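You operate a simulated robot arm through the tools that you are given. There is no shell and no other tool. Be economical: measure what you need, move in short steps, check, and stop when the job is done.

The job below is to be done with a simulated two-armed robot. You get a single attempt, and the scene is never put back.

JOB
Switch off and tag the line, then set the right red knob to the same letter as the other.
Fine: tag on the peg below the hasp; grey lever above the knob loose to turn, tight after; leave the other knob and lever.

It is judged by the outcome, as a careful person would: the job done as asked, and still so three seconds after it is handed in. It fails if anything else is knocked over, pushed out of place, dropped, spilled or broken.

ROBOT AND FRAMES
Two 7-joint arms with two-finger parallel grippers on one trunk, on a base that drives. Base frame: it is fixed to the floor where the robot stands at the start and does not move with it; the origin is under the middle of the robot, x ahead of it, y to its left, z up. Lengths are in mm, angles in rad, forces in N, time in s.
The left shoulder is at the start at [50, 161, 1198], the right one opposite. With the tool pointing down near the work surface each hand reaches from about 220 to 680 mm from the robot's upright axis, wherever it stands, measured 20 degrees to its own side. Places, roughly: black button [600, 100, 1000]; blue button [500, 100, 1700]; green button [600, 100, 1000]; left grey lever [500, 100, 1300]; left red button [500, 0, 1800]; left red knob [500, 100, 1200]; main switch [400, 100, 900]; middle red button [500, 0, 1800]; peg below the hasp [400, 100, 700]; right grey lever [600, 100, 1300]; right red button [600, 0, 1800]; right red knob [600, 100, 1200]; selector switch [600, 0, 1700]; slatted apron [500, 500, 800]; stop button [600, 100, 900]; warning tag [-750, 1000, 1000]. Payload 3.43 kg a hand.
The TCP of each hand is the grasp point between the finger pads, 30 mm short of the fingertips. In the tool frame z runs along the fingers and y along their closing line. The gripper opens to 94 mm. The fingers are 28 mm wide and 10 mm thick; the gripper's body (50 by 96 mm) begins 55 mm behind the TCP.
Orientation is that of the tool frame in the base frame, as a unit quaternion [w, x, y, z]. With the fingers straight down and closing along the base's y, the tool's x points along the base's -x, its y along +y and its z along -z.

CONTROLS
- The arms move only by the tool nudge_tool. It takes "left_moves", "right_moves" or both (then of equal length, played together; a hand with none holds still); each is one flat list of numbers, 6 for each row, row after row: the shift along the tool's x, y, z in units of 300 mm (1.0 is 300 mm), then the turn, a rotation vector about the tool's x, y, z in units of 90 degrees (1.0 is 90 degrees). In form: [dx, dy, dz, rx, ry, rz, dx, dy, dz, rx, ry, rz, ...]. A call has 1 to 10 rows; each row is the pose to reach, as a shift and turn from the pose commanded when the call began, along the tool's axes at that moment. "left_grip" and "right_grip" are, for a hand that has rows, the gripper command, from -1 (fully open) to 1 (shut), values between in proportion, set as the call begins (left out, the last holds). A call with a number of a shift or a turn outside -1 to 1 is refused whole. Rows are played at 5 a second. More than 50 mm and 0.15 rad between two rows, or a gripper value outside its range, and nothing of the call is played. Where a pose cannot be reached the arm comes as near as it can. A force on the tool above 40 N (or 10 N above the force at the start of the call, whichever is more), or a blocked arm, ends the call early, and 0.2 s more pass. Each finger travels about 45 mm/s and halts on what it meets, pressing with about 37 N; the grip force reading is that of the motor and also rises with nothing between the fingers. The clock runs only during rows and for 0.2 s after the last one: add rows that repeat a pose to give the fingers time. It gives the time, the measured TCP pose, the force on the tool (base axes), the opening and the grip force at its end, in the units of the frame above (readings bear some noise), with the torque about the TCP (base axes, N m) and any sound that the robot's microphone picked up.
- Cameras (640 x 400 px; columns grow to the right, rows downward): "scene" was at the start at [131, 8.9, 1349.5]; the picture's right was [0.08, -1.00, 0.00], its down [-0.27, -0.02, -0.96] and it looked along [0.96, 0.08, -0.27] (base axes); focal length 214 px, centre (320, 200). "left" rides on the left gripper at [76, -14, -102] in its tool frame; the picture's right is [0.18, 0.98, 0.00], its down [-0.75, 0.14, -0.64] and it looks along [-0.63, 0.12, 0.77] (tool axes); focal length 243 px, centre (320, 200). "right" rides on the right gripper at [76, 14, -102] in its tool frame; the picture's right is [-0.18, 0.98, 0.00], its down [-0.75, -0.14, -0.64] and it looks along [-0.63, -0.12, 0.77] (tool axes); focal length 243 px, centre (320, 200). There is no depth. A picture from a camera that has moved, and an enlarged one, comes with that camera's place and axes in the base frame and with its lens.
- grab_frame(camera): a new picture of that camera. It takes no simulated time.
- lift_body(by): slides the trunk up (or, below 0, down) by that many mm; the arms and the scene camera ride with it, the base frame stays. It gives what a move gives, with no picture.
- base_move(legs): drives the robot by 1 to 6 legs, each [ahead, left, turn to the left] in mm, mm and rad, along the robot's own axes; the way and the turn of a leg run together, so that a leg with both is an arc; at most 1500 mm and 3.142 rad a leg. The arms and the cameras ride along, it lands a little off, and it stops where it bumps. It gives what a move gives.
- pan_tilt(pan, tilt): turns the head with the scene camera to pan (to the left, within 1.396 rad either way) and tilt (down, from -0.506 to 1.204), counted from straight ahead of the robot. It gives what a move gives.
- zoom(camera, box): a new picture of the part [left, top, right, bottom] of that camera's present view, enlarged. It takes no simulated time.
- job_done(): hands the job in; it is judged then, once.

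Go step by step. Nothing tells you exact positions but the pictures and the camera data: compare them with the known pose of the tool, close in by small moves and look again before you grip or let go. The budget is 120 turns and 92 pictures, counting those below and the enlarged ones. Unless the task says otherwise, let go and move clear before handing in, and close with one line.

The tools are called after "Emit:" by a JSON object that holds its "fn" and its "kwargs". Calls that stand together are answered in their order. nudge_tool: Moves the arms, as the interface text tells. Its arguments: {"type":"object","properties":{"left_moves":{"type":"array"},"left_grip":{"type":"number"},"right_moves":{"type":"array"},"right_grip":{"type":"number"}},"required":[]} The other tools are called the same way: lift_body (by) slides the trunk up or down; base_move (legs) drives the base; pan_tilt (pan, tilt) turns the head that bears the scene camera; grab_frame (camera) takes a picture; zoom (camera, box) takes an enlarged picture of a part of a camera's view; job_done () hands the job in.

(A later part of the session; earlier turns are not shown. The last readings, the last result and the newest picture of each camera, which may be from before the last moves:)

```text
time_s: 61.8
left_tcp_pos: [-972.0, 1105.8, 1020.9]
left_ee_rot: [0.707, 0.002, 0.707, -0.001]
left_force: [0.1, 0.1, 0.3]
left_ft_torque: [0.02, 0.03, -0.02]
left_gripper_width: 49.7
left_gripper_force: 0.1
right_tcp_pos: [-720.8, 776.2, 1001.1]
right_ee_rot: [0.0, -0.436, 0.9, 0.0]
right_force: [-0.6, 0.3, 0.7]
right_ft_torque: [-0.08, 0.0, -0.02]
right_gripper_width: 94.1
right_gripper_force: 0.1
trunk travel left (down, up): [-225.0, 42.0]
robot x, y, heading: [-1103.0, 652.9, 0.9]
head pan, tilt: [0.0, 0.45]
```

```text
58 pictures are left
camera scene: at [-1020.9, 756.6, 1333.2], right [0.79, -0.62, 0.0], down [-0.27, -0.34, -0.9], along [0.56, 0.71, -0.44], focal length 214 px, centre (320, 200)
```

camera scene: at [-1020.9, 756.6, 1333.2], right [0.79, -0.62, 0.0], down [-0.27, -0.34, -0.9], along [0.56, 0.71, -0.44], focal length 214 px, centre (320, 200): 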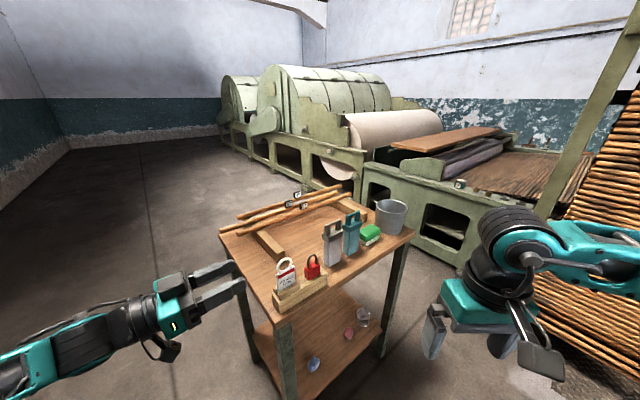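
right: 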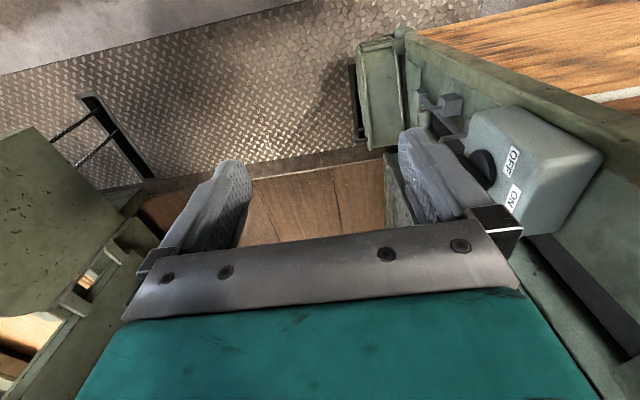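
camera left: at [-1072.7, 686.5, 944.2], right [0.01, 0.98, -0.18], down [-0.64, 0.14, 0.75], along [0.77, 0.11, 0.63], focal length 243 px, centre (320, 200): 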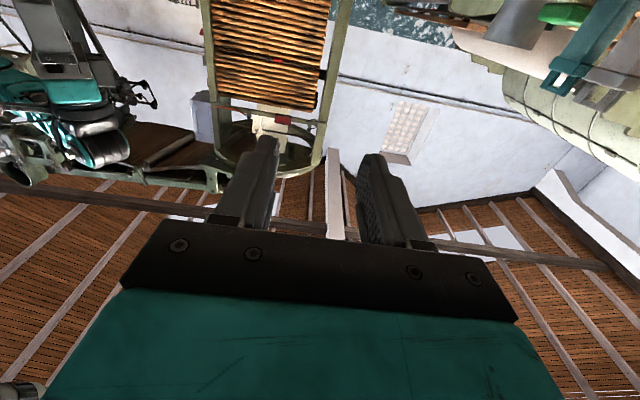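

I zoom to refine.

Emit:
{"fn": "zoom", "kwargs": {"camera": "scene", "box": [200, 240, 328, 320]}}

```text
5.00 times, centred on (264, 280) of scene
camera zoom: at [-1020.9, 756.6, 1333.2], right [0.79, -0.62, 0.0], down [-0.27, -0.34, -0.9], along [0.56, 0.71, -0.44], focal length 1072 px, centre (600, -200)
```

zoom: 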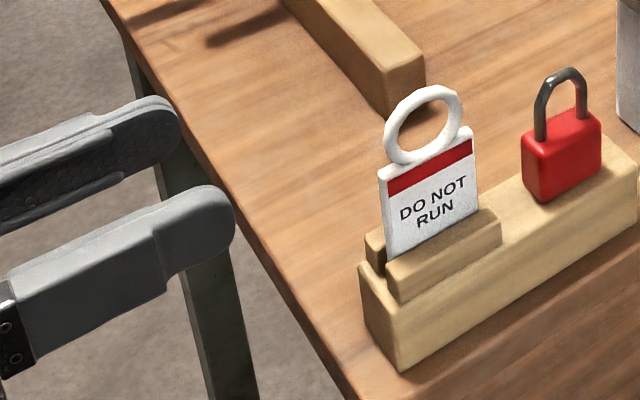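

Consistent: plate at y≈1109, x -868…-818, z 914–958. I lower to z 938 and advance until the tips are just before the plate.

Emit:
{"fn": "nudge_tool", "kwargs": {"left_moves": [0.14, 0.012, 0, 0, 0, 0, 0.277, 0.012, 0, 0, 0, 0, 0.277, 0.012, 0.12, 0, 0, 0, 0.277, 0.012, 0.22, 0, 0, 0]}}

Emit:
{"fn": "zoom", "kwargs": {"camera": "scene", "box": [200, 240, 328, 320]}}

Emit:
{"fn": "grab_frame", "kwargs": {"camera": "left"}}

```text
time_s: 62.8
left_tcp_pos: [-907.4, 1109.5, 935.6]
left_ee_rot: [0.707, 0.002, 0.707, 0.0]
left_force: [-0.3, -0.6, -0.7]
left_ft_torque: [-0.02, 0.01, 0.0]
left_gripper_width: 49.4
left_gripper_force: 0.1
right_tcp_pos: [-719.9, 777.0, 1002.1]
right_ee_rot: [0.0, -0.436, 0.9, 0.0]
right_force: [-0.5, -0.2, -0.8]
right_ft_torque: [0.02, 0.0, 0.01]
right_gripper_width: 93.8
right_gripper_force: 0.1
trunk travel left (down, up): [-225.0, 42.0]
robot x, y, heading: [-1101.1, 652.3, 0.904]
head pan, tilt: [0.0, 0.45]
```

```text
5.00 times, centred on (264, 280) of scene
camera zoom: at [-1020.6, 756.3, 1333.2], right [0.79, -0.62, 0.0], down [-0.27, -0.34, -0.9], along [0.56, 0.71, -0.44], focal length 1072 px, centre (600, -200)
```

zoom: 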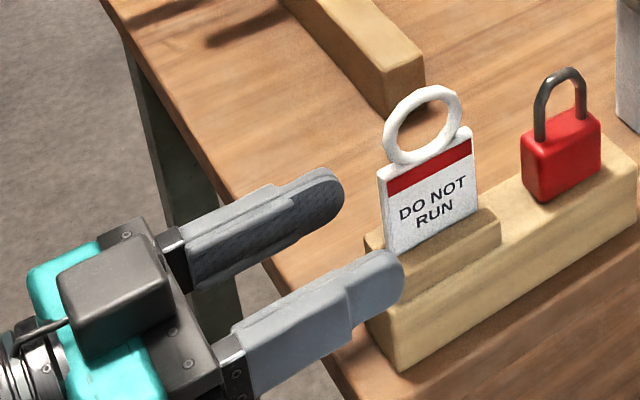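

```text
55 pictures are left
camera left: at [-1009.2, 1096.7, 860.3], right [0.0, 0.98, -0.18], down [-0.64, 0.14, 0.75], along [0.77, 0.11, 0.63], focal length 243 px, centre (320, 200)
```

left: 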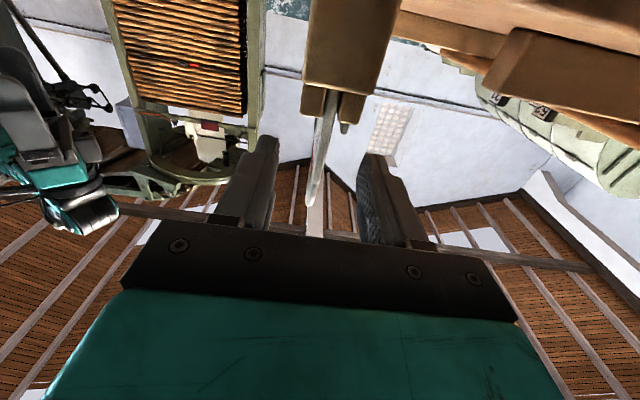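

Fingers straddle the plate line well. I advance 42 mm and close.

Emit:
{"fn": "nudge_tool", "kwargs": {"left_moves": [0, 0, 0.05, 0, 0, 0, 0, 0, 0.1, 0, 0, 0, 0, 0, 0.14, 0, 0, 0]}}

Emit:
{"fn": "nudge_tool", "kwargs": {"left_moves": [0, 0, 0, 0, 0, 0, 0, 0, 0, 0, 0, 0, 0, 0, 0, 0, 0, 0, 0, 0, 0, 0, 0, 0, 0, 0, 0, 0, 0, 0], "left_grip": 1}}

Emit:
{"fn": "zoom", "kwargs": {"camera": "scene", "box": [200, 240, 328, 320]}}

```text
time_s: 63.6
left_tcp_pos: [-864.8, 1108.6, 936.2]
left_ee_rot: [0.707, 0.002, 0.707, 0.0]
left_force: [-0.3, 0.8, -0.5]
left_ft_torque: [0.0, 0.04, 0.01]
left_gripper_width: 49.8
left_gripper_force: 0.1
right_tcp_pos: [-720.6, 775.0, 1000.3]
right_ee_rot: [0.0, -0.435, 0.9, 0.0]
right_force: [-0.5, 1.6, -0.8]
right_ft_torque: [0.01, 0.02, -0.01]
right_gripper_width: 94.0
right_gripper_force: 0.0
trunk travel left (down, up): [-225.0, 42.0]
robot x, y, heading: [-1100.6, 650.9, 0.901]
head pan, tilt: [0.0, 0.45]
```

```text
time_s: 64.8
left_tcp_pos: [-865.7, 1109.1, 937.7]
left_ee_rot: [0.707, 0.001, 0.707, 0.0]
left_force: [1.4, 3.1, -0.1]
left_ft_torque: [0.1, -0.01, 0.04]
left_gripper_width: 10.5
left_gripper_force: 36.7
right_tcp_pos: [-720.8, 774.2, 1000.8]
right_ee_rot: [0.0, -0.435, 0.9, 0.0]
right_force: [0.2, 0.3, 0.3]
right_ft_torque: [0.01, 0.0, 0.05]
right_gripper_width: 94.2
right_gripper_force: 0.0
trunk travel left (down, up): [-225.0, 42.0]
robot x, y, heading: [-1101.6, 652.2, 0.899]
head pan, tilt: [0.0, 0.45]
```

```text
5.00 times, centred on (264, 280) of scene
camera zoom: at [-1020.8, 756.7, 1333.2], right [0.79, -0.62, 0.0], down [-0.27, -0.34, -0.9], along [0.56, 0.71, -0.44], focal length 1072 px, centre (600, -200)
```

zoom: 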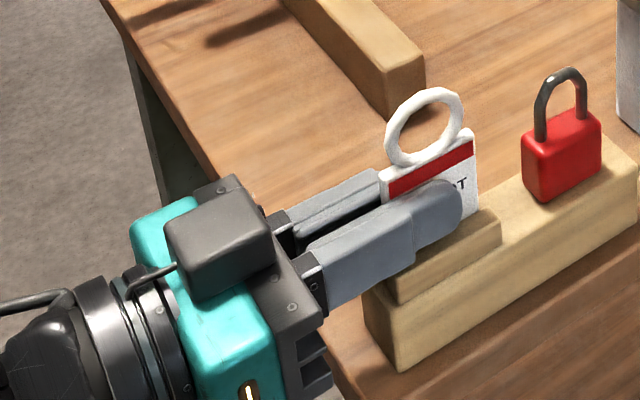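

Gripped (10.5 mm, firm). I lift straight up and check.

Emit:
{"fn": "nudge_tool", "kwargs": {"left_moves": [-0.05, 0, 0, 0, 0, 0, -0.1, 0, 0, 0, 0, 0, -0.18, 0, 0, 0, 0, 0, -0.28, 0, 0, 0, 0, 0, -0.4, 0, 0, 0, 0, 0]}}

Emit:
{"fn": "zoom", "kwargs": {"camera": "scene", "box": [200, 200, 328, 320]}}

```text
time_s: 66.0
left_tcp_pos: [-867.4, 1109.6, 1057.4]
left_ee_rot: [0.707, 0.001, 0.707, 0.0]
left_force: [-1.2, -0.4, 0.0]
left_ft_torque: [0.0, 0.0, 0.0]
left_gripper_width: 10.3
left_gripper_force: 37.0
right_tcp_pos: [-720.6, 775.3, 1001.0]
right_ee_rot: [0.0, -0.435, 0.9, 0.0]
right_force: [-0.8, 0.6, 0.6]
right_ft_torque: [0.03, 0.01, 0.0]
right_gripper_width: 94.0
right_gripper_force: 0.0
trunk travel left (down, up): [-225.0, 42.0]
robot x, y, heading: [-1099.9, 650.8, 0.906]
head pan, tilt: [0.0, 0.45]
```

```text
3.33 times, centred on (264, 260) of scene
camera zoom: at [-1020.9, 756.1, 1333.2], right [0.79, -0.62, 0.0], down [-0.27, -0.34, -0.9], along [0.56, 0.71, -0.44], focal length 715 px, centre (507, 0)
```

zoom: 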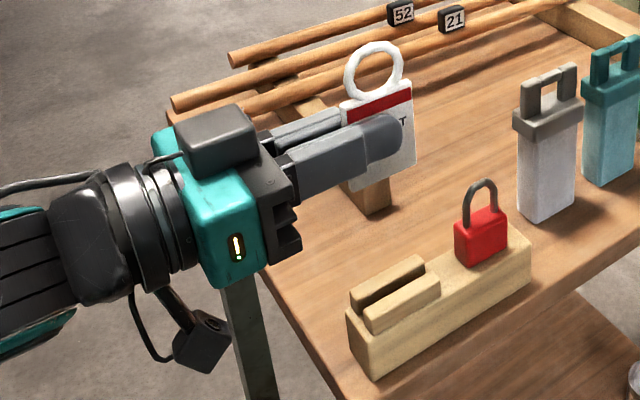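

The tag is held with its ring clear, centred about 21 mm ahead of and 42 mm above the TCP. I keep this heading and translate back to the machine.

Emit:
{"fn": "base_move", "kwargs": {"legs": [[-393, -310, 0], [-88, -1300, 0]]}}

Emit:
{"fn": "pan_tilt", "kwargs": {"pan": -0.2, "tilt": 0.6}}

Emit:
{"fn": "grab_frame", "kwargs": {"camera": "scene"}}

```text
time_s: 80.5
left_tcp_pos: [96.7, -261.4, 1057.3]
left_ee_rot: [0.707, 0.001, 0.707, 0.001]
left_force: [-0.5, 0.1, -0.2]
left_ft_torque: [0.01, 0.0, 0.01]
left_gripper_width: 9.9
left_gripper_force: 37.1
right_tcp_pos: [244.1, -594.8, 1000.6]
right_ee_rot: [-0.001, -0.438, 0.899, 0.0]
right_force: [-0.4, -0.4, -0.3]
right_ft_torque: [0.0, -0.01, -0.01]
right_gripper_width: 94.1
right_gripper_force: 0.1
trunk travel left (down, up): [-225.0, 42.0]
robot x, y, heading: [-136.0, -721.1, 0.906]
head pan, tilt: [0.0, 0.45]
```

```text
time_s: 81.3
left_tcp_pos: [97.3, -261.3, 1059.0]
left_ee_rot: [0.707, -0.001, 0.707, 0.002]
left_force: [-0.1, -0.5, 0.4]
left_ft_torque: [0.01, 0.0, -0.03]
left_gripper_width: 10.4
left_gripper_force: 36.5
right_tcp_pos: [244.5, -595.4, 1000.9]
right_ee_rot: [0.0, -0.438, 0.899, -0.001]
right_force: [-0.1, 0.1, 0.1]
right_ft_torque: [0.04, 0.01, -0.01]
right_gripper_width: 93.8
right_gripper_force: 0.1
trunk travel left (down, up): [-225.0, 42.0]
robot x, y, heading: [-132.8, -717.9, 0.907]
head pan, tilt: [-0.201, 0.6]
```

```text
52 pictures are left
camera scene: at [-45.0, -629.9, 1319.7], right [0.65, -0.76, 0.0], down [-0.43, -0.37, -0.83], along [0.63, 0.54, -0.56], focal length 214 px, centre (320, 200)
```

scene: 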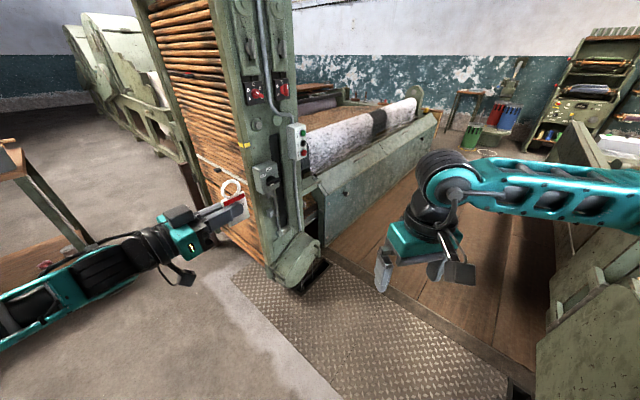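

I zoom on the hasp and peg.

Emit:
{"fn": "zoom", "kwargs": {"camera": "scene", "box": [232, 160, 312, 250]}}

```text
4.44 times, centred on (272, 205) of scene
camera zoom: at [-45.0, -629.9, 1319.7], right [0.65, -0.76, 0.0], down [-0.43, -0.37, -0.83], along [0.63, 0.54, -0.56], focal length 953 px, centre (533, 178)
```

zoom: 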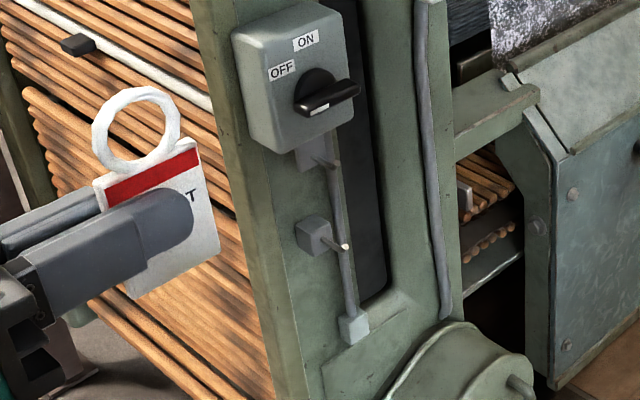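

Peg tip estimated near [444, 55, 673], about 30 mm long and pointing -y. I lower the trunk and the hand while still in free space.

Emit:
{"fn": "lift_body", "kwargs": {"by": -215}}

Emit:
{"fn": "nudge_tool", "kwargs": {"left_moves": [0.13, 0, 0, 0, 0, 0, 0.26, 0, 0, 0, 0, 0, 0.39, 0, 0, 0, 0, 0, 0.52, 0, 0, 0, 0, 0, 0.65, 0, 0, 0, 0, 0]}}

```text
time_s: 83.5
left_tcp_pos: [96.4, -261.5, 843.7]
left_ee_rot: [0.708, 0.0, 0.707, 0.002]
left_force: [0.2, 0.4, -1.0]
left_ft_torque: [-0.04, 0.02, 0.0]
left_gripper_width: 10.3
left_gripper_force: 37.1
right_tcp_pos: [244.9, -595.1, 786.7]
right_ee_rot: [0.0, -0.439, 0.898, 0.001]
right_force: [0.8, 0.8, 0.2]
right_ft_torque: [-0.02, -0.02, -0.02]
right_gripper_width: 94.1
right_gripper_force: 0.0
trunk travel left (down, up): [-10.0, 257.0]
robot x, y, heading: [-136.0, -721.9, 0.904]
head pan, tilt: [-0.201, 0.6]
```

```text
time_s: 84.8
left_tcp_pos: [97.9, -259.9, 647.9]
left_ee_rot: [0.707, -0.001, 0.707, 0.002]
left_force: [0.5, -0.3, -1.3]
left_ft_torque: [-0.04, 0.01, 0.0]
left_gripper_width: 10.1
left_gripper_force: 37.5
right_tcp_pos: [244.1, -594.4, 785.3]
right_ee_rot: [0.0, -0.439, 0.899, 0.0]
right_force: [-1.1, -0.2, -0.4]
right_ft_torque: [0.01, -0.02, 0.0]
right_gripper_width: 93.7
right_gripper_force: 0.0
trunk travel left (down, up): [-10.0, 257.0]
robot x, y, heading: [-133.4, -717.5, 0.912]
head pan, tilt: [-0.201, 0.6]
```

Now the base goes toward the peg, stopping with the tag in front of it.

Emit:
{"fn": "base_move", "kwargs": {"legs": [[370, -80, 0]]}}

Emit:
{"fn": "pan_tilt", "kwargs": {"pan": 0.1, "tilt": 0.7}}

Emit:
{"fn": "grab_frame", "kwargs": {"camera": "scene"}}

```text
time_s: 87.2
left_tcp_pos: [396.3, -12.6, 647.3]
left_ee_rot: [0.707, 0.002, 0.707, 0.0]
left_force: [0.3, -0.4, -0.4]
left_ft_torque: [-0.01, -0.02, 0.0]
left_gripper_width: 10.4
left_gripper_force: 37.2
right_tcp_pos: [541.1, -348.6, 786.4]
right_ee_rot: [0.0, -0.436, 0.9, 0.0]
right_force: [-0.3, -0.1, 0.4]
right_ft_torque: [-0.02, -0.02, 0.02]
right_gripper_width: 94.2
right_gripper_force: 0.1
trunk travel left (down, up): [-10.0, 257.0]
robot x, y, heading: [159.5, -474.1, 0.905]
head pan, tilt: [-0.201, 0.6]
```

```text
time_s: 88.0
left_tcp_pos: [398.0, -11.2, 647.2]
left_ee_rot: [0.707, 0.001, 0.707, 0.0]
left_force: [-0.5, 0.3, -0.1]
left_ft_torque: [-0.07, -0.01, 0.03]
left_gripper_width: 10.1
left_gripper_force: 37.0
right_tcp_pos: [540.9, -346.9, 786.5]
right_ee_rot: [0.0, -0.436, 0.9, 0.0]
right_force: [0.0, -0.6, -0.7]
right_ft_torque: [-0.01, 0.01, 0.03]
right_gripper_width: 94.0
right_gripper_force: 0.0
trunk travel left (down, up): [-10.0, 257.0]
robot x, y, heading: [163.7, -472.7, 0.901]
head pan, tilt: [0.099, 0.7]
```

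```text
50 pictures are left
camera scene: at [230.1, -367.8, 1096.1], right [0.84, -0.54, 0.0], down [-0.35, -0.54, -0.77], along [0.41, 0.64, -0.64], focal length 214 px, centre (320, 200)
```

scene: 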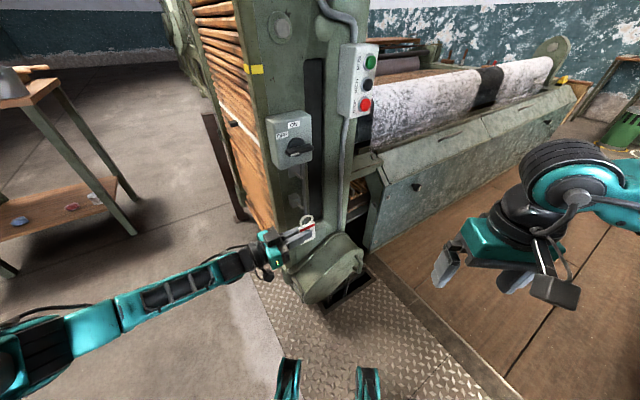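

Emit:
{"fn": "zoom", "kwargs": {"camera": "scene", "box": [260, 180, 340, 280]}}

Emit:
{"fn": "zoom", "kwargs": {"camera": "right", "box": [0, 0, 640, 400]}}

```text
4.00 times, centred on (300, 230) of scene
camera zoom: at [230.1, -367.8, 1096.1], right [0.84, -0.54, 0.0], down [-0.35, -0.54, -0.77], along [0.41, 0.64, -0.64], focal length 858 px, centre (400, 80)
```

zoom: 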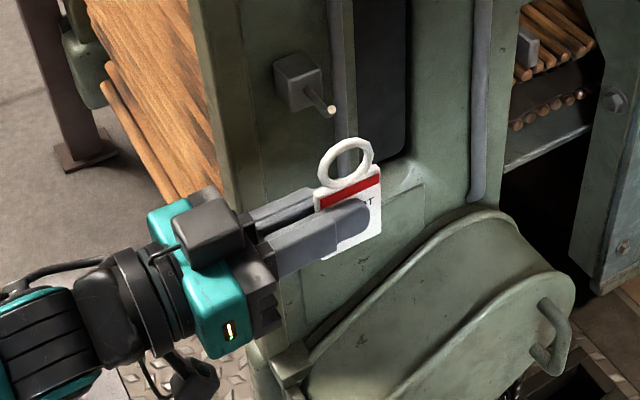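

```text
1.00 times, centred on (320, 200) of right (not enlarged: the box is as wide or as high as the picture)
camera zoom: at [482.7, -400.1, 888.8], right [-0.66, 0.75, 0.0], down [0.58, 0.5, 0.64], along [0.48, 0.42, -0.77], focal length 243 px, centre (320, 200)
```

zoom: 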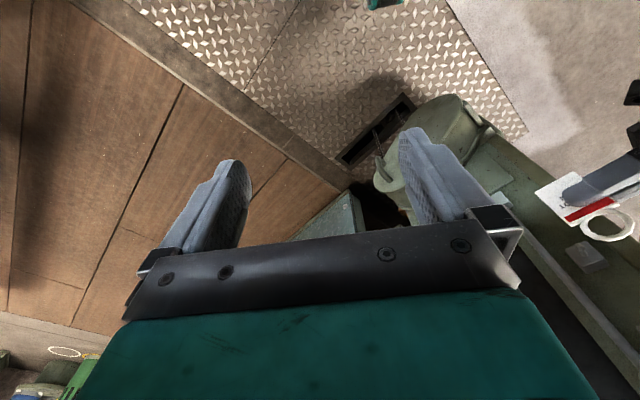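

Both cameras see tag and peg. I zoom the right camera for a second bearing.

Emit:
{"fn": "zoom", "kwargs": {"camera": "right", "box": [512, 150, 640, 290]}}

```text
2.86 times, centred on (576, 220) of right
camera zoom: at [482.7, -400.1, 888.8], right [-0.66, 0.75, 0.0], down [0.58, 0.5, 0.64], along [0.48, 0.42, -0.77], focal length 693 px, centre (-411, 143)
```

zoom: 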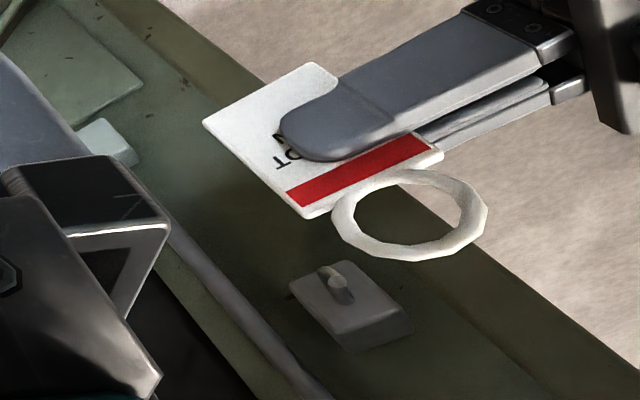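

Peg tip ≈ [444, 57, 670], ring centre ≈ [416, -11, 688]. I align the ring in front of the peg tip at y 20 and verify.

Emit:
{"fn": "nudge_tool", "kwargs": {"left_moves": [0.025, 0.05, 0.045, 0, 0, 0, 0.055, 0.105, 0.093, 0, 0, 0]}}

Emit:
{"fn": "zoom", "kwargs": {"camera": "scene", "box": [284, 186, 348, 226]}}

Emit:
{"fn": "zoom", "kwargs": {"camera": "right", "box": [512, 180, 640, 290]}}

```text
time_s: 88.6
left_tcp_pos: [423.6, 19.2, 631.0]
left_ee_rot: [0.707, 0.002, 0.707, 0.0]
left_force: [1.1, 0.6, -0.1]
left_ft_torque: [0.0, 0.04, 0.03]
left_gripper_width: 10.0
left_gripper_force: 36.8
right_tcp_pos: [541.4, -348.6, 785.3]
right_ee_rot: [0.0, -0.435, 0.901, 0.0]
right_force: [-0.1, -0.1, -0.1]
right_ft_torque: [0.0, 0.01, 0.05]
right_gripper_width: 94.0
right_gripper_force: 0.0
trunk travel left (down, up): [-10.0, 257.0]
robot x, y, heading: [163.6, -471.6, 0.896]
head pan, tilt: [0.099, 0.7]
```

```text
10.00 times, centred on (316, 206) of scene
camera zoom: at [230.0, -367.8, 1096.1], right [0.84, -0.54, 0.0], down [-0.35, -0.54, -0.76], along [0.41, 0.64, -0.64], focal length 2145 px, centre (360, 140)
```

zoom: 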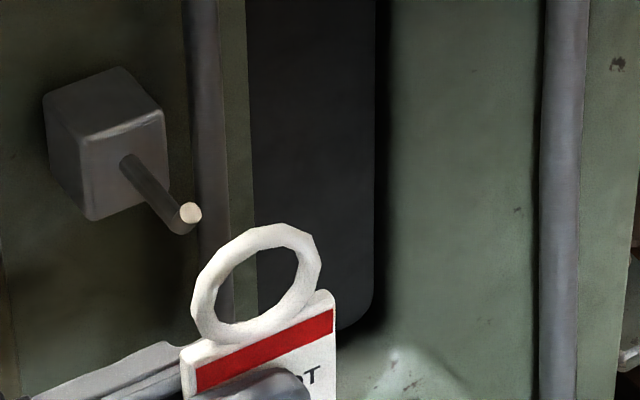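

```text
3.64 times, centred on (576, 235) of right
camera zoom: at [482.7, -400.0, 888.8], right [-0.66, 0.75, 0.0], down [0.58, 0.5, 0.64], along [0.48, 0.42, -0.77], focal length 882 px, centre (-611, 73)
```

zoom: 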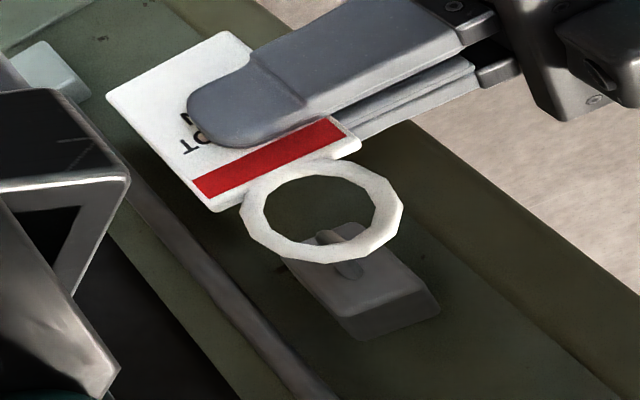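

Projection shows the ring will centre on the tip. I insert by moving +y 52 mm.

Emit:
{"fn": "nudge_tool", "kwargs": {"left_moves": [0, 0.06, 0, 0, 0, 0, 0, 0.12, 0, 0, 0, 0, 0, 0.175, 0, 0, 0, 0]}}

Emit:
{"fn": "zoom", "kwargs": {"camera": "scene", "box": [284, 186, 348, 226]}}

Emit:
{"fn": "zoom", "kwargs": {"camera": "right", "box": [512, 180, 640, 290]}}

```text
time_s: 89.4
left_tcp_pos: [424.4, 71.0, 630.2]
left_ee_rot: [0.707, 0.002, 0.707, -0.001]
left_force: [0.6, 0.3, -3.3]
left_ft_torque: [0.02, 0.08, -0.02]
left_gripper_width: 10.2
left_gripper_force: 36.6
right_tcp_pos: [541.4, -349.2, 786.2]
right_ee_rot: [0.0, -0.436, 0.9, 0.001]
right_force: [1.2, 0.2, -0.5]
right_ft_torque: [0.02, 0.05, 0.01]
right_gripper_width: 94.2
right_gripper_force: 0.0
trunk travel left (down, up): [-10.0, 257.0]
robot x, y, heading: [165.3, -469.3, 0.901]
head pan, tilt: [0.099, 0.7]
```

```text
10.00 times, centred on (316, 206) of scene
camera zoom: at [230.1, -367.7, 1096.0], right [0.84, -0.54, 0.0], down [-0.35, -0.54, -0.76], along [0.41, 0.64, -0.64], focal length 2145 px, centre (360, 140)
```

zoom: 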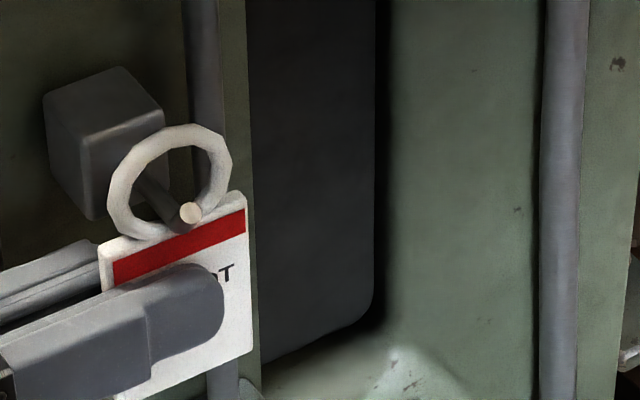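

```text
3.64 times, centred on (576, 235) of right
camera zoom: at [482.7, -400.0, 888.8], right [-0.66, 0.75, 0.0], down [0.58, 0.5, 0.64], along [0.48, 0.42, -0.77], focal length 882 px, centre (-611, 73)
```

zoom: 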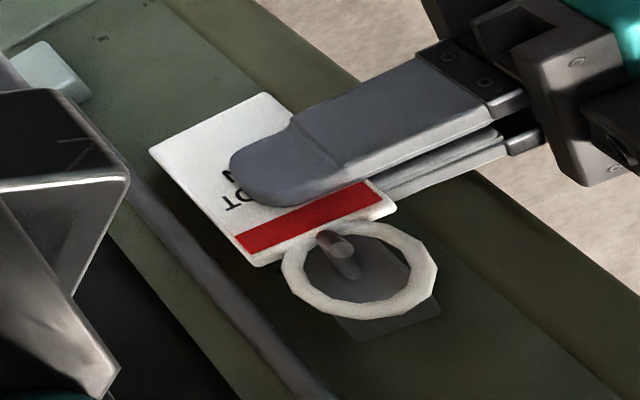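

The peg is through the ring. I push a little deeper, lower until the ring's top nears the peg, and check.

Emit:
{"fn": "nudge_tool", "kwargs": {"left_moves": [0.017, 0.01, 0, 0, 0, 0, 0.033, 0.017, 0, 0, 0, 0]}}

Emit:
{"fn": "zoom", "kwargs": {"camera": "scene", "box": [284, 186, 348, 226]}}

```text
time_s: 90.0
left_tcp_pos: [424.5, 77.1, 621.4]
left_ee_rot: [0.707, 0.002, 0.707, -0.001]
left_force: [-0.1, 0.7, 0.1]
left_ft_torque: [-0.04, 0.02, -0.01]
left_gripper_width: 10.1
left_gripper_force: 37.5
right_tcp_pos: [541.1, -349.0, 785.1]
right_ee_rot: [0.0, -0.436, 0.9, 0.0]
right_force: [-0.4, 0.4, 0.2]
right_ft_torque: [0.0, 0.02, -0.01]
right_gripper_width: 94.2
right_gripper_force: 0.1
trunk travel left (down, up): [-10.0, 257.0]
robot x, y, heading: [159.4, -472.2, 0.901]
head pan, tilt: [0.099, 0.7]
```

```text
10.00 times, centred on (316, 206) of scene
camera zoom: at [230.0, -367.8, 1096.1], right [0.84, -0.54, 0.0], down [-0.35, -0.54, -0.76], along [0.41, 0.64, -0.64], focal length 2145 px, centre (360, 140)
```

zoom: 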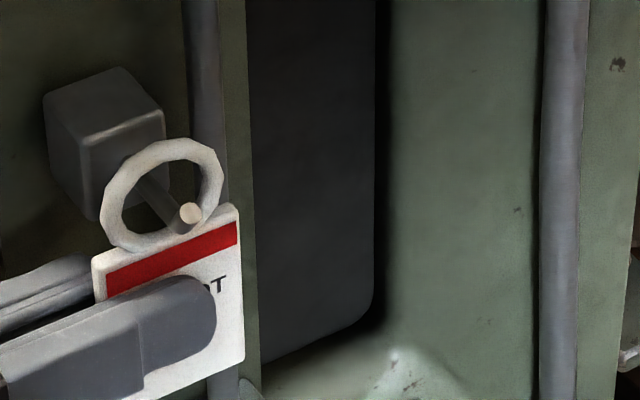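

Emit:
{"fn": "nudge_tool", "kwargs": {"left_moves": [0.008, 0, 0, 0, 0, 0, 0.016, 0, 0, 0, 0, 0]}}

Emit:
{"fn": "nudge_tool", "kwargs": {"left_moves": [0, 0, 0, 0, 0, 0, 0, 0, 0, 0, 0, 0, 0, 0, 0, 0, 0, 0], "left_grip": 0.4}}

Emit:
{"fn": "zoom", "kwargs": {"camera": "scene", "box": [274, 186, 354, 236]}}

Emit:
{"fn": "zoom", "kwargs": {"camera": "right", "box": [512, 180, 640, 290]}}

```text
time_s: 90.6
left_tcp_pos: [423.0, 75.5, 615.0]
left_ee_rot: [0.708, 0.002, 0.706, 0.0]
left_force: [-0.1, 0.4, -0.7]
left_ft_torque: [-0.01, 0.01, 0.0]
left_gripper_width: 10.1
left_gripper_force: 37.1
right_tcp_pos: [540.6, -348.4, 783.8]
right_ee_rot: [0.0, -0.436, 0.9, 0.0]
right_force: [-0.2, 0.1, -0.3]
right_ft_torque: [-0.04, -0.01, 0.03]
right_gripper_width: 94.0
right_gripper_force: 0.1
trunk travel left (down, up): [-10.0, 257.0]
robot x, y, heading: [162.5, -473.6, 0.901]
head pan, tilt: [0.099, 0.7]
```

```text
time_s: 91.4
left_tcp_pos: [423.6, 76.3, 616.7]
left_ee_rot: [0.707, 0.002, 0.707, 0.0]
left_force: [0.1, 1.0, 0.5]
left_ft_torque: [-0.01, 0.01, -0.06]
left_gripper_width: 28.3
left_gripper_force: 0.1
right_tcp_pos: [540.6, -348.4, 785.6]
right_ee_rot: [0.0, -0.436, 0.9, 0.0]
right_force: [-0.2, -0.7, 0.5]
right_ft_torque: [0.01, 0.03, 0.0]
right_gripper_width: 94.0
right_gripper_force: 0.0
trunk travel left (down, up): [-10.0, 257.0]
robot x, y, heading: [160.4, -471.5, 0.902]
head pan, tilt: [0.099, 0.7]
```

```text
8.00 times, centred on (314, 211) of scene
camera zoom: at [230.0, -367.8, 1096.1], right [0.84, -0.54, 0.0], down [-0.35, -0.54, -0.76], along [0.41, 0.64, -0.64], focal length 1716 px, centre (368, 112)
```

zoom: 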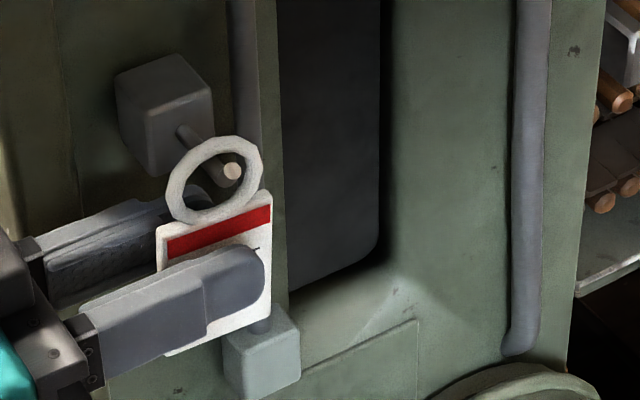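

```text
3.64 times, centred on (576, 235) of right
camera zoom: at [482.7, -400.1, 888.9], right [-0.66, 0.75, 0.0], down [0.58, 0.5, 0.64], along [0.48, 0.42, -0.77], focal length 882 px, centre (-611, 73)
```

zoom: 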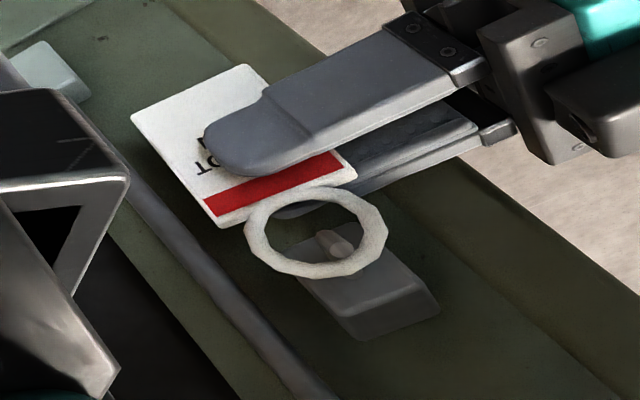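

The tag dropped onto the peg, which slopes upward outward, and hangs free with its ring well behind the tip. I withdraw the hand slowly along -x.

Emit:
{"fn": "nudge_tool", "kwargs": {"left_moves": [0, 0, -0.04, 0, 0, 0, 0, 0, -0.08, 0, 0, 0, 0, 0, -0.13, 0, 0, 0, 0, 0, -0.2, 0, 0, 0, 0, 0, -0.3, 0, 0, 0, 0, 0, -0.4, 0, 0, 0]}}

Emit:
{"fn": "zoom", "kwargs": {"camera": "scene", "box": [264, 176, 344, 236]}}

```text
time_s: 92.8
left_tcp_pos: [301.9, 76.3, 616.6]
left_ee_rot: [0.707, 0.003, 0.707, -0.001]
left_force: [0.9, 0.3, 0.2]
left_ft_torque: [0.03, 0.04, -0.02]
left_gripper_width: 28.1
left_gripper_force: 0.0
right_tcp_pos: [541.8, -347.9, 786.2]
right_ee_rot: [-0.001, -0.434, 0.901, 0.0]
right_force: [0.2, 0.1, 0.8]
right_ft_torque: [0.0, -0.02, 0.01]
right_gripper_width: 94.1
right_gripper_force: 0.1
trunk travel left (down, up): [-10.0, 257.0]
robot x, y, heading: [161.6, -473.0, 0.9]
head pan, tilt: [0.099, 0.7]
```

```text
6.67 times, centred on (304, 206) of scene
camera zoom: at [230.0, -367.8, 1096.1], right [0.84, -0.54, 0.0], down [-0.35, -0.54, -0.76], along [0.41, 0.64, -0.64], focal length 1430 px, centre (427, 160)
```

zoom: 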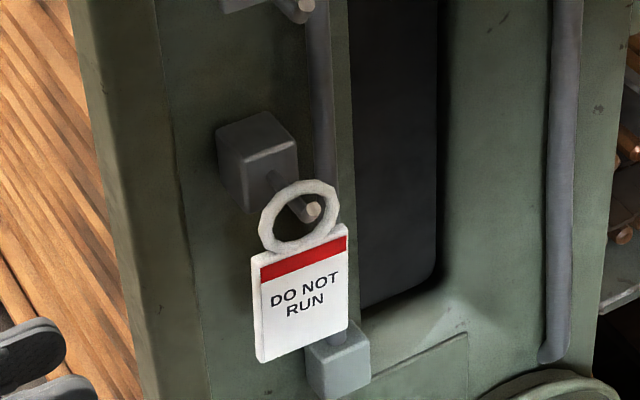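

The tag hangs properly. I back off, raise the trunk, and reposition in front of the panel for the right hand.

Emit:
{"fn": "base_move", "kwargs": {"legs": [[-118, -93, 0], [0, 0, 0.67], [0, -270, 0]]}}

Emit:
{"fn": "lift_body", "kwargs": {"by": 215}}

Emit:
{"fn": "pan_tilt", "kwargs": {"pan": -0.2, "tilt": 0.2}}

Emit:
{"fn": "grab_frame", "kwargs": {"camera": "scene"}}

```text
time_s: 98.6
left_tcp_pos: [201.4, -102.8, 617.0]
left_ee_rot: [0.669, -0.229, 0.669, 0.231]
left_force: [-0.8, 0.0, 0.7]
left_ft_torque: [0.02, -0.02, -0.04]
left_gripper_width: 28.1
left_gripper_force: 0.0
right_tcp_pos: [651.1, -289.4, 786.4]
right_ee_rot: [0.0, -0.706, 0.708, 0.0]
right_force: [0.1, 0.2, 0.0]
right_ft_torque: [0.05, 0.02, -0.01]
right_gripper_width: 94.0
right_gripper_force: 0.0
trunk travel left (down, up): [-10.0, 257.0]
robot x, y, heading: [424.8, -618.6, 1.565]
head pan, tilt: [0.099, 0.7]
```

```text
time_s: 100.9
left_tcp_pos: [200.4, -103.9, 833.3]
left_ee_rot: [0.668, -0.23, 0.668, 0.232]
left_force: [0.0, 0.4, 1.0]
left_ft_torque: [0.01, -0.03, 0.02]
left_gripper_width: 28.4
left_gripper_force: 0.1
right_tcp_pos: [651.0, -289.4, 1001.2]
right_ee_rot: [0.0, -0.706, 0.708, 0.0]
right_force: [0.2, 0.2, 0.4]
right_ft_torque: [0.04, 0.01, -0.01]
right_gripper_width: 93.7
right_gripper_force: 0.1
trunk travel left (down, up): [-225.0, 42.0]
robot x, y, heading: [428.7, -622.8, 1.569]
head pan, tilt: [0.099, 0.7]
```

```text
time_s: 101.8
left_tcp_pos: [201.0, -102.8, 832.1]
left_ee_rot: [0.668, -0.231, 0.668, 0.231]
left_force: [-0.3, -0.6, -0.3]
left_ft_torque: [0.0, -0.02, 0.04]
left_gripper_width: 28.1
left_gripper_force: 0.0
right_tcp_pos: [651.4, -289.7, 1000.2]
right_ee_rot: [-0.001, -0.707, 0.708, -0.001]
right_force: [0.2, 0.6, -0.1]
right_ft_torque: [-0.03, 0.0, 0.02]
right_gripper_width: 94.1
right_gripper_force: 0.0
trunk travel left (down, up): [-225.0, 42.0]
robot x, y, heading: [425.8, -621.3, 1.569]
head pan, tilt: [-0.201, 0.201]
```

```text
38 pictures are left
camera scene: at [445.8, -489.4, 1356.4], right [0.98, -0.2, 0.0], down [-0.04, -0.2, -0.98], along [0.2, 0.96, -0.2], focal length 214 px, centre (320, 200)
```

scene: 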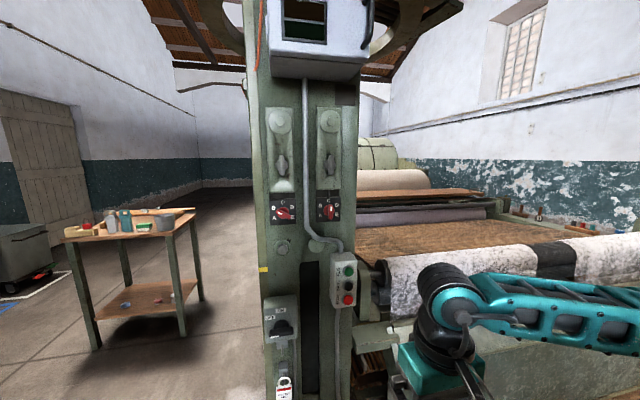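

I zoom in on levers and knobs.

Emit:
{"fn": "zoom", "kwargs": {"camera": "scene", "box": [258, 100, 362, 228]}}

```text
3.12 times, centred on (310, 164) of scene
camera zoom: at [445.8, -489.4, 1356.4], right [0.98, -0.2, 0.0], down [-0.04, -0.2, -0.98], along [0.2, 0.96, -0.2], focal length 670 px, centre (351, 312)
```

zoom: 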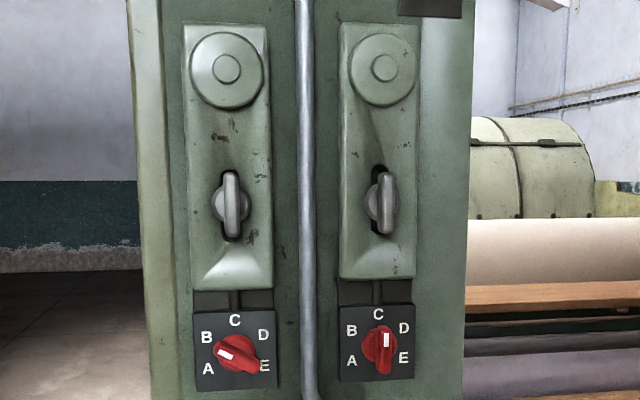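

Emit:
{"fn": "zoom", "kwargs": {"camera": "scene", "box": [264, 140, 354, 190]}}

```text
7.11 times, centred on (309, 165) of scene
camera zoom: at [445.8, -489.4, 1356.4], right [0.98, -0.2, 0.0], down [-0.04, -0.2, -0.98], along [0.2, 0.96, -0.2], focal length 1525 px, centre (398, 449)
```

zoom: 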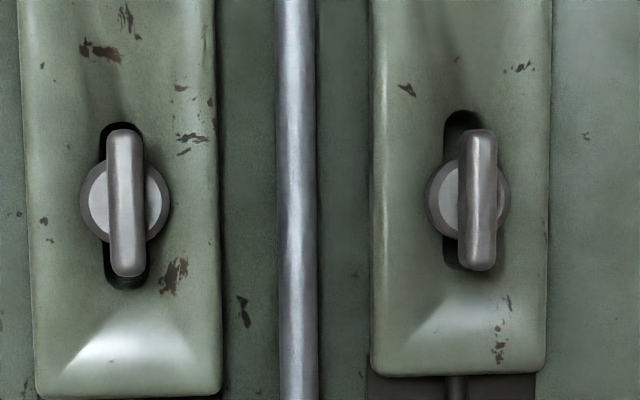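

Both levers are T-handles, vertical, at about [585, 50, 1335]; the right knob is at about [586, 50, 1210]. I swing the right hand to point at the panel.

Emit:
{"fn": "nudge_tool", "kwargs": {"right_moves": [-0.047, 0.022, -0.067, 0, -0.09, 0, -0.093, 0.044, -0.133, 0, -0.18, 0, -0.14, 0.066, -0.2, 0, -0.27, 0, -0.187, 0.088, -0.267, 0, -0.36, 0, -0.233, 0.11, -0.333, 0, -0.45, 0, -0.28, 0.132, -0.4, 0, -0.54, 0, -0.327, 0.154, -0.467, 0, -0.63, 0, -0.373, 0.176, -0.533, 0, -0.72, 0, -0.42, 0.198, -0.6, 0, -0.81, 0, -0.467, 0.22, -0.667, 0, -0.9, 0], "right_grip": -0.06}}

Emit:
{"fn": "lift_body", "kwargs": {"by": 40}}

```text
time_s: 104.0
left_tcp_pos: [200.0, -103.0, 832.1]
left_ee_rot: [0.669, -0.229, 0.668, 0.231]
left_force: [-0.1, -0.6, -0.5]
left_ft_torque: [-0.03, 0.04, 0.04]
left_gripper_width: 28.3
left_gripper_force: 0.1
right_tcp_pos: [585.7, -149.2, 1201.1]
right_ee_rot: [0.461, -0.537, 0.537, 0.46]
right_force: [-0.1, -0.4, -0.9]
right_ft_torque: [-0.01, 0.0, -0.05]
right_gripper_width: 49.8
right_gripper_force: 0.1
trunk travel left (down, up): [-225.0, 42.0]
robot x, y, heading: [426.4, -621.4, 1.571]
head pan, tilt: [-0.201, 0.201]
```

```text
time_s: 104.9
left_tcp_pos: [200.5, -103.6, 872.2]
left_ee_rot: [0.668, -0.231, 0.668, 0.232]
left_force: [0.0, 0.1, 1.2]
left_ft_torque: [-0.02, -0.01, 0.01]
left_gripper_width: 28.0
left_gripper_force: 0.1
right_tcp_pos: [586.5, -148.0, 1240.2]
right_ee_rot: [0.459, -0.538, 0.538, 0.459]
right_force: [0.2, -0.2, -0.3]
right_ft_torque: [-0.02, 0.0, -0.01]
right_gripper_width: 49.8
right_gripper_force: 0.1
trunk travel left (down, up): [-265.0, 2.0]
robot x, y, heading: [428.1, -622.6, 1.568]
head pan, tilt: [-0.201, 0.201]
```

Emit:
{"fn": "nudge_tool", "kwargs": {"right_moves": [-0.16, 0, -0.025, 0, -0.05, 0, -0.313, 0, -0.049, 0, -0.1, 0]}}

Emit:
{"fn": "grab_frame", "kwargs": {"camera": "right"}}

Emit:
{"fn": "zoom", "kwargs": {"camera": "scene", "box": [264, 130, 374, 220]}}

```text
time_s: 105.5
left_tcp_pos: [200.7, -103.1, 872.7]
left_ee_rot: [0.669, -0.23, 0.668, 0.231]
left_force: [-0.3, -0.6, 0.2]
left_ft_torque: [-0.01, 0.0, -0.01]
left_gripper_width: 28.2
left_gripper_force: 0.1
right_tcp_pos: [584.9, -149.8, 1334.6]
right_ee_rot: [0.501, -0.499, 0.501, 0.499]
right_force: [0.4, 0.1, 0.2]
right_ft_torque: [0.0, 0.02, -0.01]
right_gripper_width: 49.9
right_gripper_force: 0.1
trunk travel left (down, up): [-265.0, 2.0]
robot x, y, heading: [430.7, -623.8, 1.568]
head pan, tilt: [-0.201, 0.201]
```

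```text
35 pictures are left
camera right: at [571.3, -252.0, 1258.2], right [-0.98, 0.0, 0.18], down [0.14, -0.64, 0.75], along [0.12, 0.77, 0.63], focal length 243 px, centre (320, 200)
```

right: 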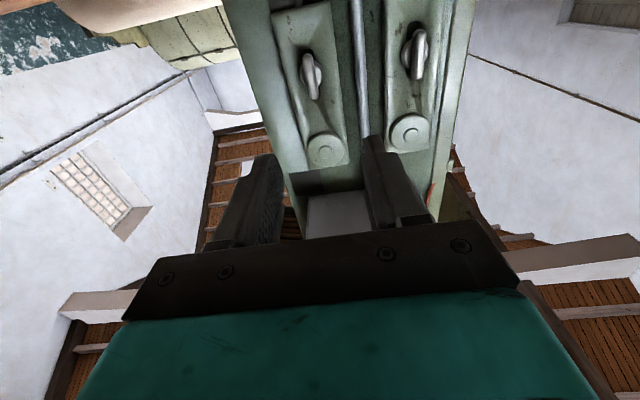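

```text
4.44 times, centred on (319, 175) of scene
camera zoom: at [445.7, -489.6, 1396.4], right [0.98, -0.2, 0.0], down [-0.04, -0.2, -0.98], along [0.2, 0.96, -0.2], focal length 953 px, centre (324, 311)
```

zoom: 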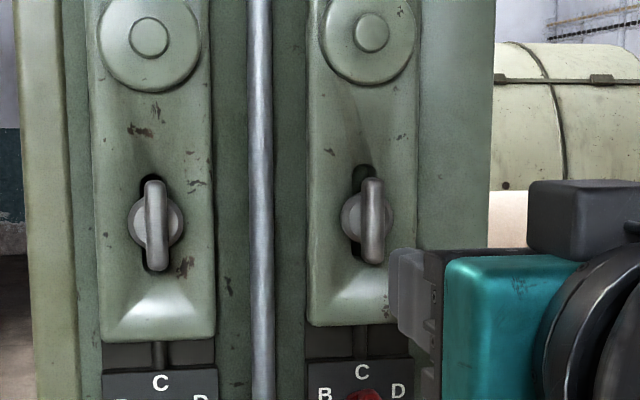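

The lever handle triangulates to about [597, 91, 1333]. I approach to 30 mm short of it and look again.

Emit:
{"fn": "nudge_tool", "kwargs": {"right_moves": [0, -0.01, 0.15, 0, 0, 0, 0, -0.02, 0.3, 0, 0, 0, 0.003, -0.03, 0.45, 0, 0, 0, 0.005, -0.039, 0.6, 0, 0, 0]}}

Emit:
{"fn": "grab_frame", "kwargs": {"camera": "right"}}

Emit:
{"fn": "zoom", "kwargs": {"camera": "scene", "box": [294, 140, 374, 200]}}

```text
time_s: 106.5
left_tcp_pos: [199.8, -103.7, 871.6]
left_ee_rot: [0.668, -0.23, 0.668, 0.231]
left_force: [-0.3, 0.5, -0.8]
left_ft_torque: [0.01, -0.02, 0.0]
left_gripper_width: 28.3
left_gripper_force: 0.1
right_tcp_pos: [597.8, 33.4, 1334.0]
right_ee_rot: [0.501, -0.5, 0.501, 0.499]
right_force: [0.1, 0.1, -0.1]
right_ft_torque: [-0.01, -0.02, 0.0]
right_gripper_width: 49.9
right_gripper_force: 0.1
trunk travel left (down, up): [-265.0, 2.0]
robot x, y, heading: [430.3, -622.4, 1.573]
head pan, tilt: [-0.201, 0.201]
```

```text
33 pictures are left
camera right: at [583.1, -69.6, 1258.0], right [-0.98, 0.0, 0.18], down [0.14, -0.64, 0.75], along [0.12, 0.77, 0.63], focal length 243 px, centre (320, 200)
```

right: 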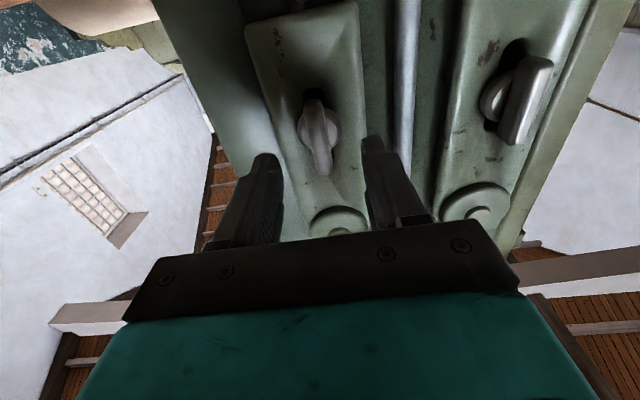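

```text
6.67 times, centred on (334, 170) of scene
camera zoom: at [445.6, -488.9, 1396.4], right [0.98, -0.2, 0.0], down [-0.04, -0.2, -0.98], along [0.2, 0.96, -0.2], focal length 1430 px, centre (227, 400)
```

zoom: 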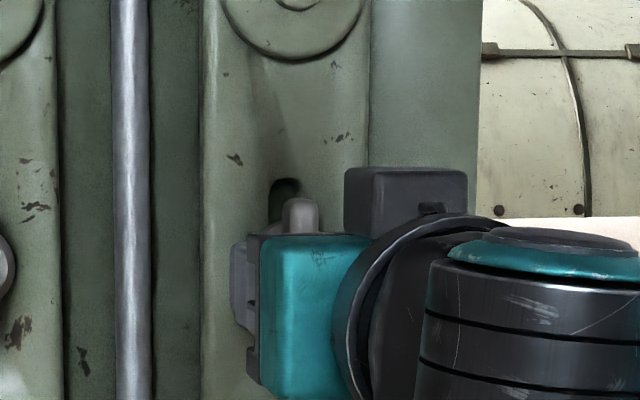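

Aligned. I advance 40 mm so the tips overlap the handle, and close.

Emit:
{"fn": "nudge_tool", "kwargs": {"right_moves": [0, -0.003, 0.07, 0, 0, 0, 0, -0.003, 0.137, 0, 0, 0]}}

Emit:
{"fn": "nudge_tool", "kwargs": {"right_moves": [0, 0, 0, 0, 0, 0, 0, 0, 0, 0, 0, 0, 0, 0, 0, 0, 0, 0, 0, 0, 0, 0, 0, 0], "right_grip": 1}}

Emit:
{"fn": "grab_frame", "kwargs": {"camera": "right"}}

```text
time_s: 107.1
left_tcp_pos: [199.9, -101.9, 870.8]
left_ee_rot: [0.669, -0.229, 0.669, 0.23]
left_force: [0.3, -0.1, 0.5]
left_ft_torque: [0.0, -0.02, -0.02]
left_gripper_width: 28.4
left_gripper_force: 0.2
right_tcp_pos: [599.6, 72.8, 1335.1]
right_ee_rot: [0.5, -0.499, 0.501, 0.5]
right_force: [0.4, 0.5, 0.2]
right_ft_torque: [0.01, 0.0, 0.02]
right_gripper_width: 49.7
right_gripper_force: 0.0
trunk travel left (down, up): [-265.0, 2.0]
robot x, y, heading: [427.0, -622.9, 1.571]
head pan, tilt: [-0.201, 0.201]
```

```text
time_s: 108.1
left_tcp_pos: [200.0, -102.6, 871.4]
left_ee_rot: [0.669, -0.23, 0.668, 0.232]
left_force: [0.0, -0.4, 0.2]
left_ft_torque: [0.01, 0.04, -0.01]
left_gripper_width: 28.2
left_gripper_force: 0.1
right_tcp_pos: [597.9, 71.9, 1335.5]
right_ee_rot: [0.501, -0.5, 0.5, 0.5]
right_force: [-1.7, -4.1, -0.7]
right_ft_torque: [0.09, 0.0, 0.47]
right_gripper_width: 12.9
right_gripper_force: 45.1
trunk travel left (down, up): [-265.0, 2.0]
robot x, y, heading: [430.4, -621.1, 1.566]
head pan, tilt: [-0.201, 0.201]
```

```text
31 pictures are left
camera right: at [584.0, -30.9, 1259.1], right [-0.98, 0.0, 0.18], down [0.14, -0.64, 0.75], along [0.12, 0.77, 0.63], focal length 243 px, centre (320, 200)
```

right: 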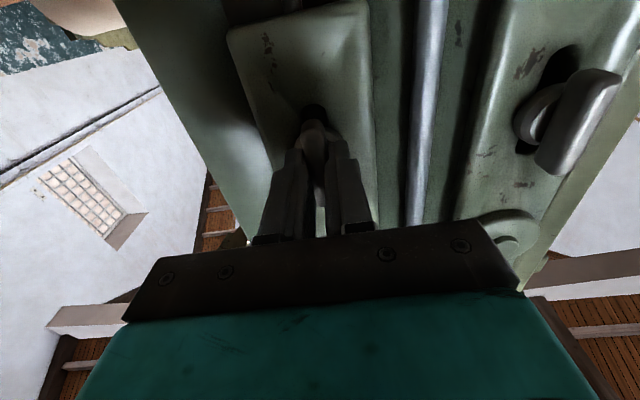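

Gripped at 12.9 mm. I turn counter-clockwise (loosen), a small amount first, watching the torque.

Emit:
{"fn": "nudge_tool", "kwargs": {"right_moves": [0, 0, 0, 0, 0, -0.06, 0, 0, 0, 0, 0, -0.12, 0, 0, 0, 0, 0, -0.18, 0, 0, 0, 0, 0, -0.24]}}

```text
time_s: 109.1
left_tcp_pos: [201.0, -103.8, 871.9]
left_ee_rot: [0.669, -0.229, 0.668, 0.231]
left_force: [0.3, -0.8, 0.0]
left_ft_torque: [0.01, -0.01, 0.01]
left_gripper_width: 28.3
left_gripper_force: 0.1
right_tcp_pos: [599.0, 72.5, 1334.8]
right_ee_rot: [0.586, -0.585, 0.397, 0.396]
right_force: [-2.5, -5.4, -2.9]
right_ft_torque: [0.92, 0.03, 0.88]
right_gripper_width: 13.0
right_gripper_force: 44.8
trunk travel left (down, up): [-265.0, 2.0]
robot x, y, heading: [434.5, -618.7, 1.567]
head pan, tilt: [-0.201, 0.201]
```

It turns freely. I continue.

Emit:
{"fn": "nudge_tool", "kwargs": {"right_moves": [0, 0, 0, 0, 0, -0.08, 0, 0, 0, 0, 0, -0.16, 0, 0, 0, 0, 0, -0.24, 0, 0, 0, 0, 0, -0.32, 0, 0, 0, 0, 0, -0.4]}}

Emit:
{"fn": "grab_frame", "kwargs": {"camera": "right"}}

```text
time_s: 110.3
left_tcp_pos: [199.0, -103.1, 871.9]
left_ee_rot: [0.669, -0.23, 0.668, 0.231]
left_force: [0.4, 0.9, -0.3]
left_ft_torque: [0.03, 0.04, -0.04]
left_gripper_width: 28.2
left_gripper_force: 0.0
right_tcp_pos: [597.9, 71.7, 1335.4]
right_ee_rot: [0.679, -0.679, 0.196, 0.197]
right_force: [-6.2, -5.2, -3.4]
right_ft_torque: [0.2, 0.05, 0.89]
right_gripper_width: 12.7
right_gripper_force: 45.2
trunk travel left (down, up): [-265.0, 2.0]
robot x, y, heading: [431.0, -622.6, 1.564]
head pan, tilt: [-0.201, 0.201]
```

```text
30 pictures are left
camera right: at [655.1, -30.9, 1282.8], right [-0.68, 0.0, -0.73], down [-0.56, -0.64, 0.52], along [-0.47, 0.77, 0.44], focal length 243 px, centre (320, 200)
```

right: 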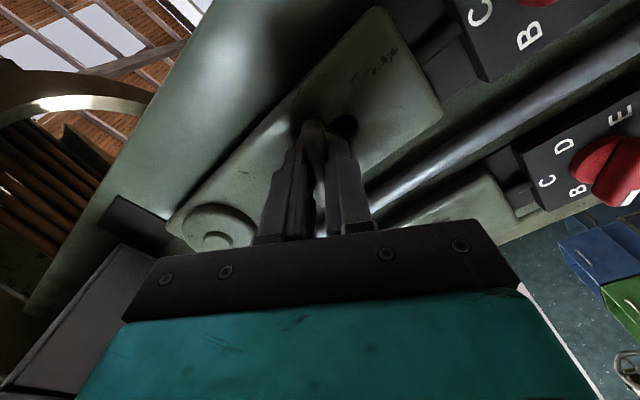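

No stop yet at 58°; I go on to about 90°.

Emit:
{"fn": "nudge_tool", "kwargs": {"right_moves": [0, 0, 0, 0, 0, -0.08, 0, 0, 0, 0, 0, -0.16, 0, 0, 0, 0, 0, -0.24, 0, 0, 0, 0, 0, -0.32, 0, 0, 0, 0, 0, -0.36]}}

```text
time_s: 111.5
left_tcp_pos: [199.7, -103.5, 872.2]
left_ee_rot: [0.669, -0.229, 0.668, 0.231]
left_force: [0.6, 0.5, 0.7]
left_ft_torque: [0.0, 0.0, 0.02]
left_gripper_width: 28.3
left_gripper_force: 0.1
right_tcp_pos: [598.6, 72.4, 1334.4]
right_ee_rot: [-0.707, 0.707, 0.0, 0.001]
right_force: [-6.3, -5.0, -3.5]
right_ft_torque: [-0.13, 0.04, 1.44]
right_gripper_width: 12.7
right_gripper_force: 45.4
trunk travel left (down, up): [-265.0, 2.0]
robot x, y, heading: [432.6, -621.1, 1.568]
head pan, tilt: [-0.201, 0.201]
```

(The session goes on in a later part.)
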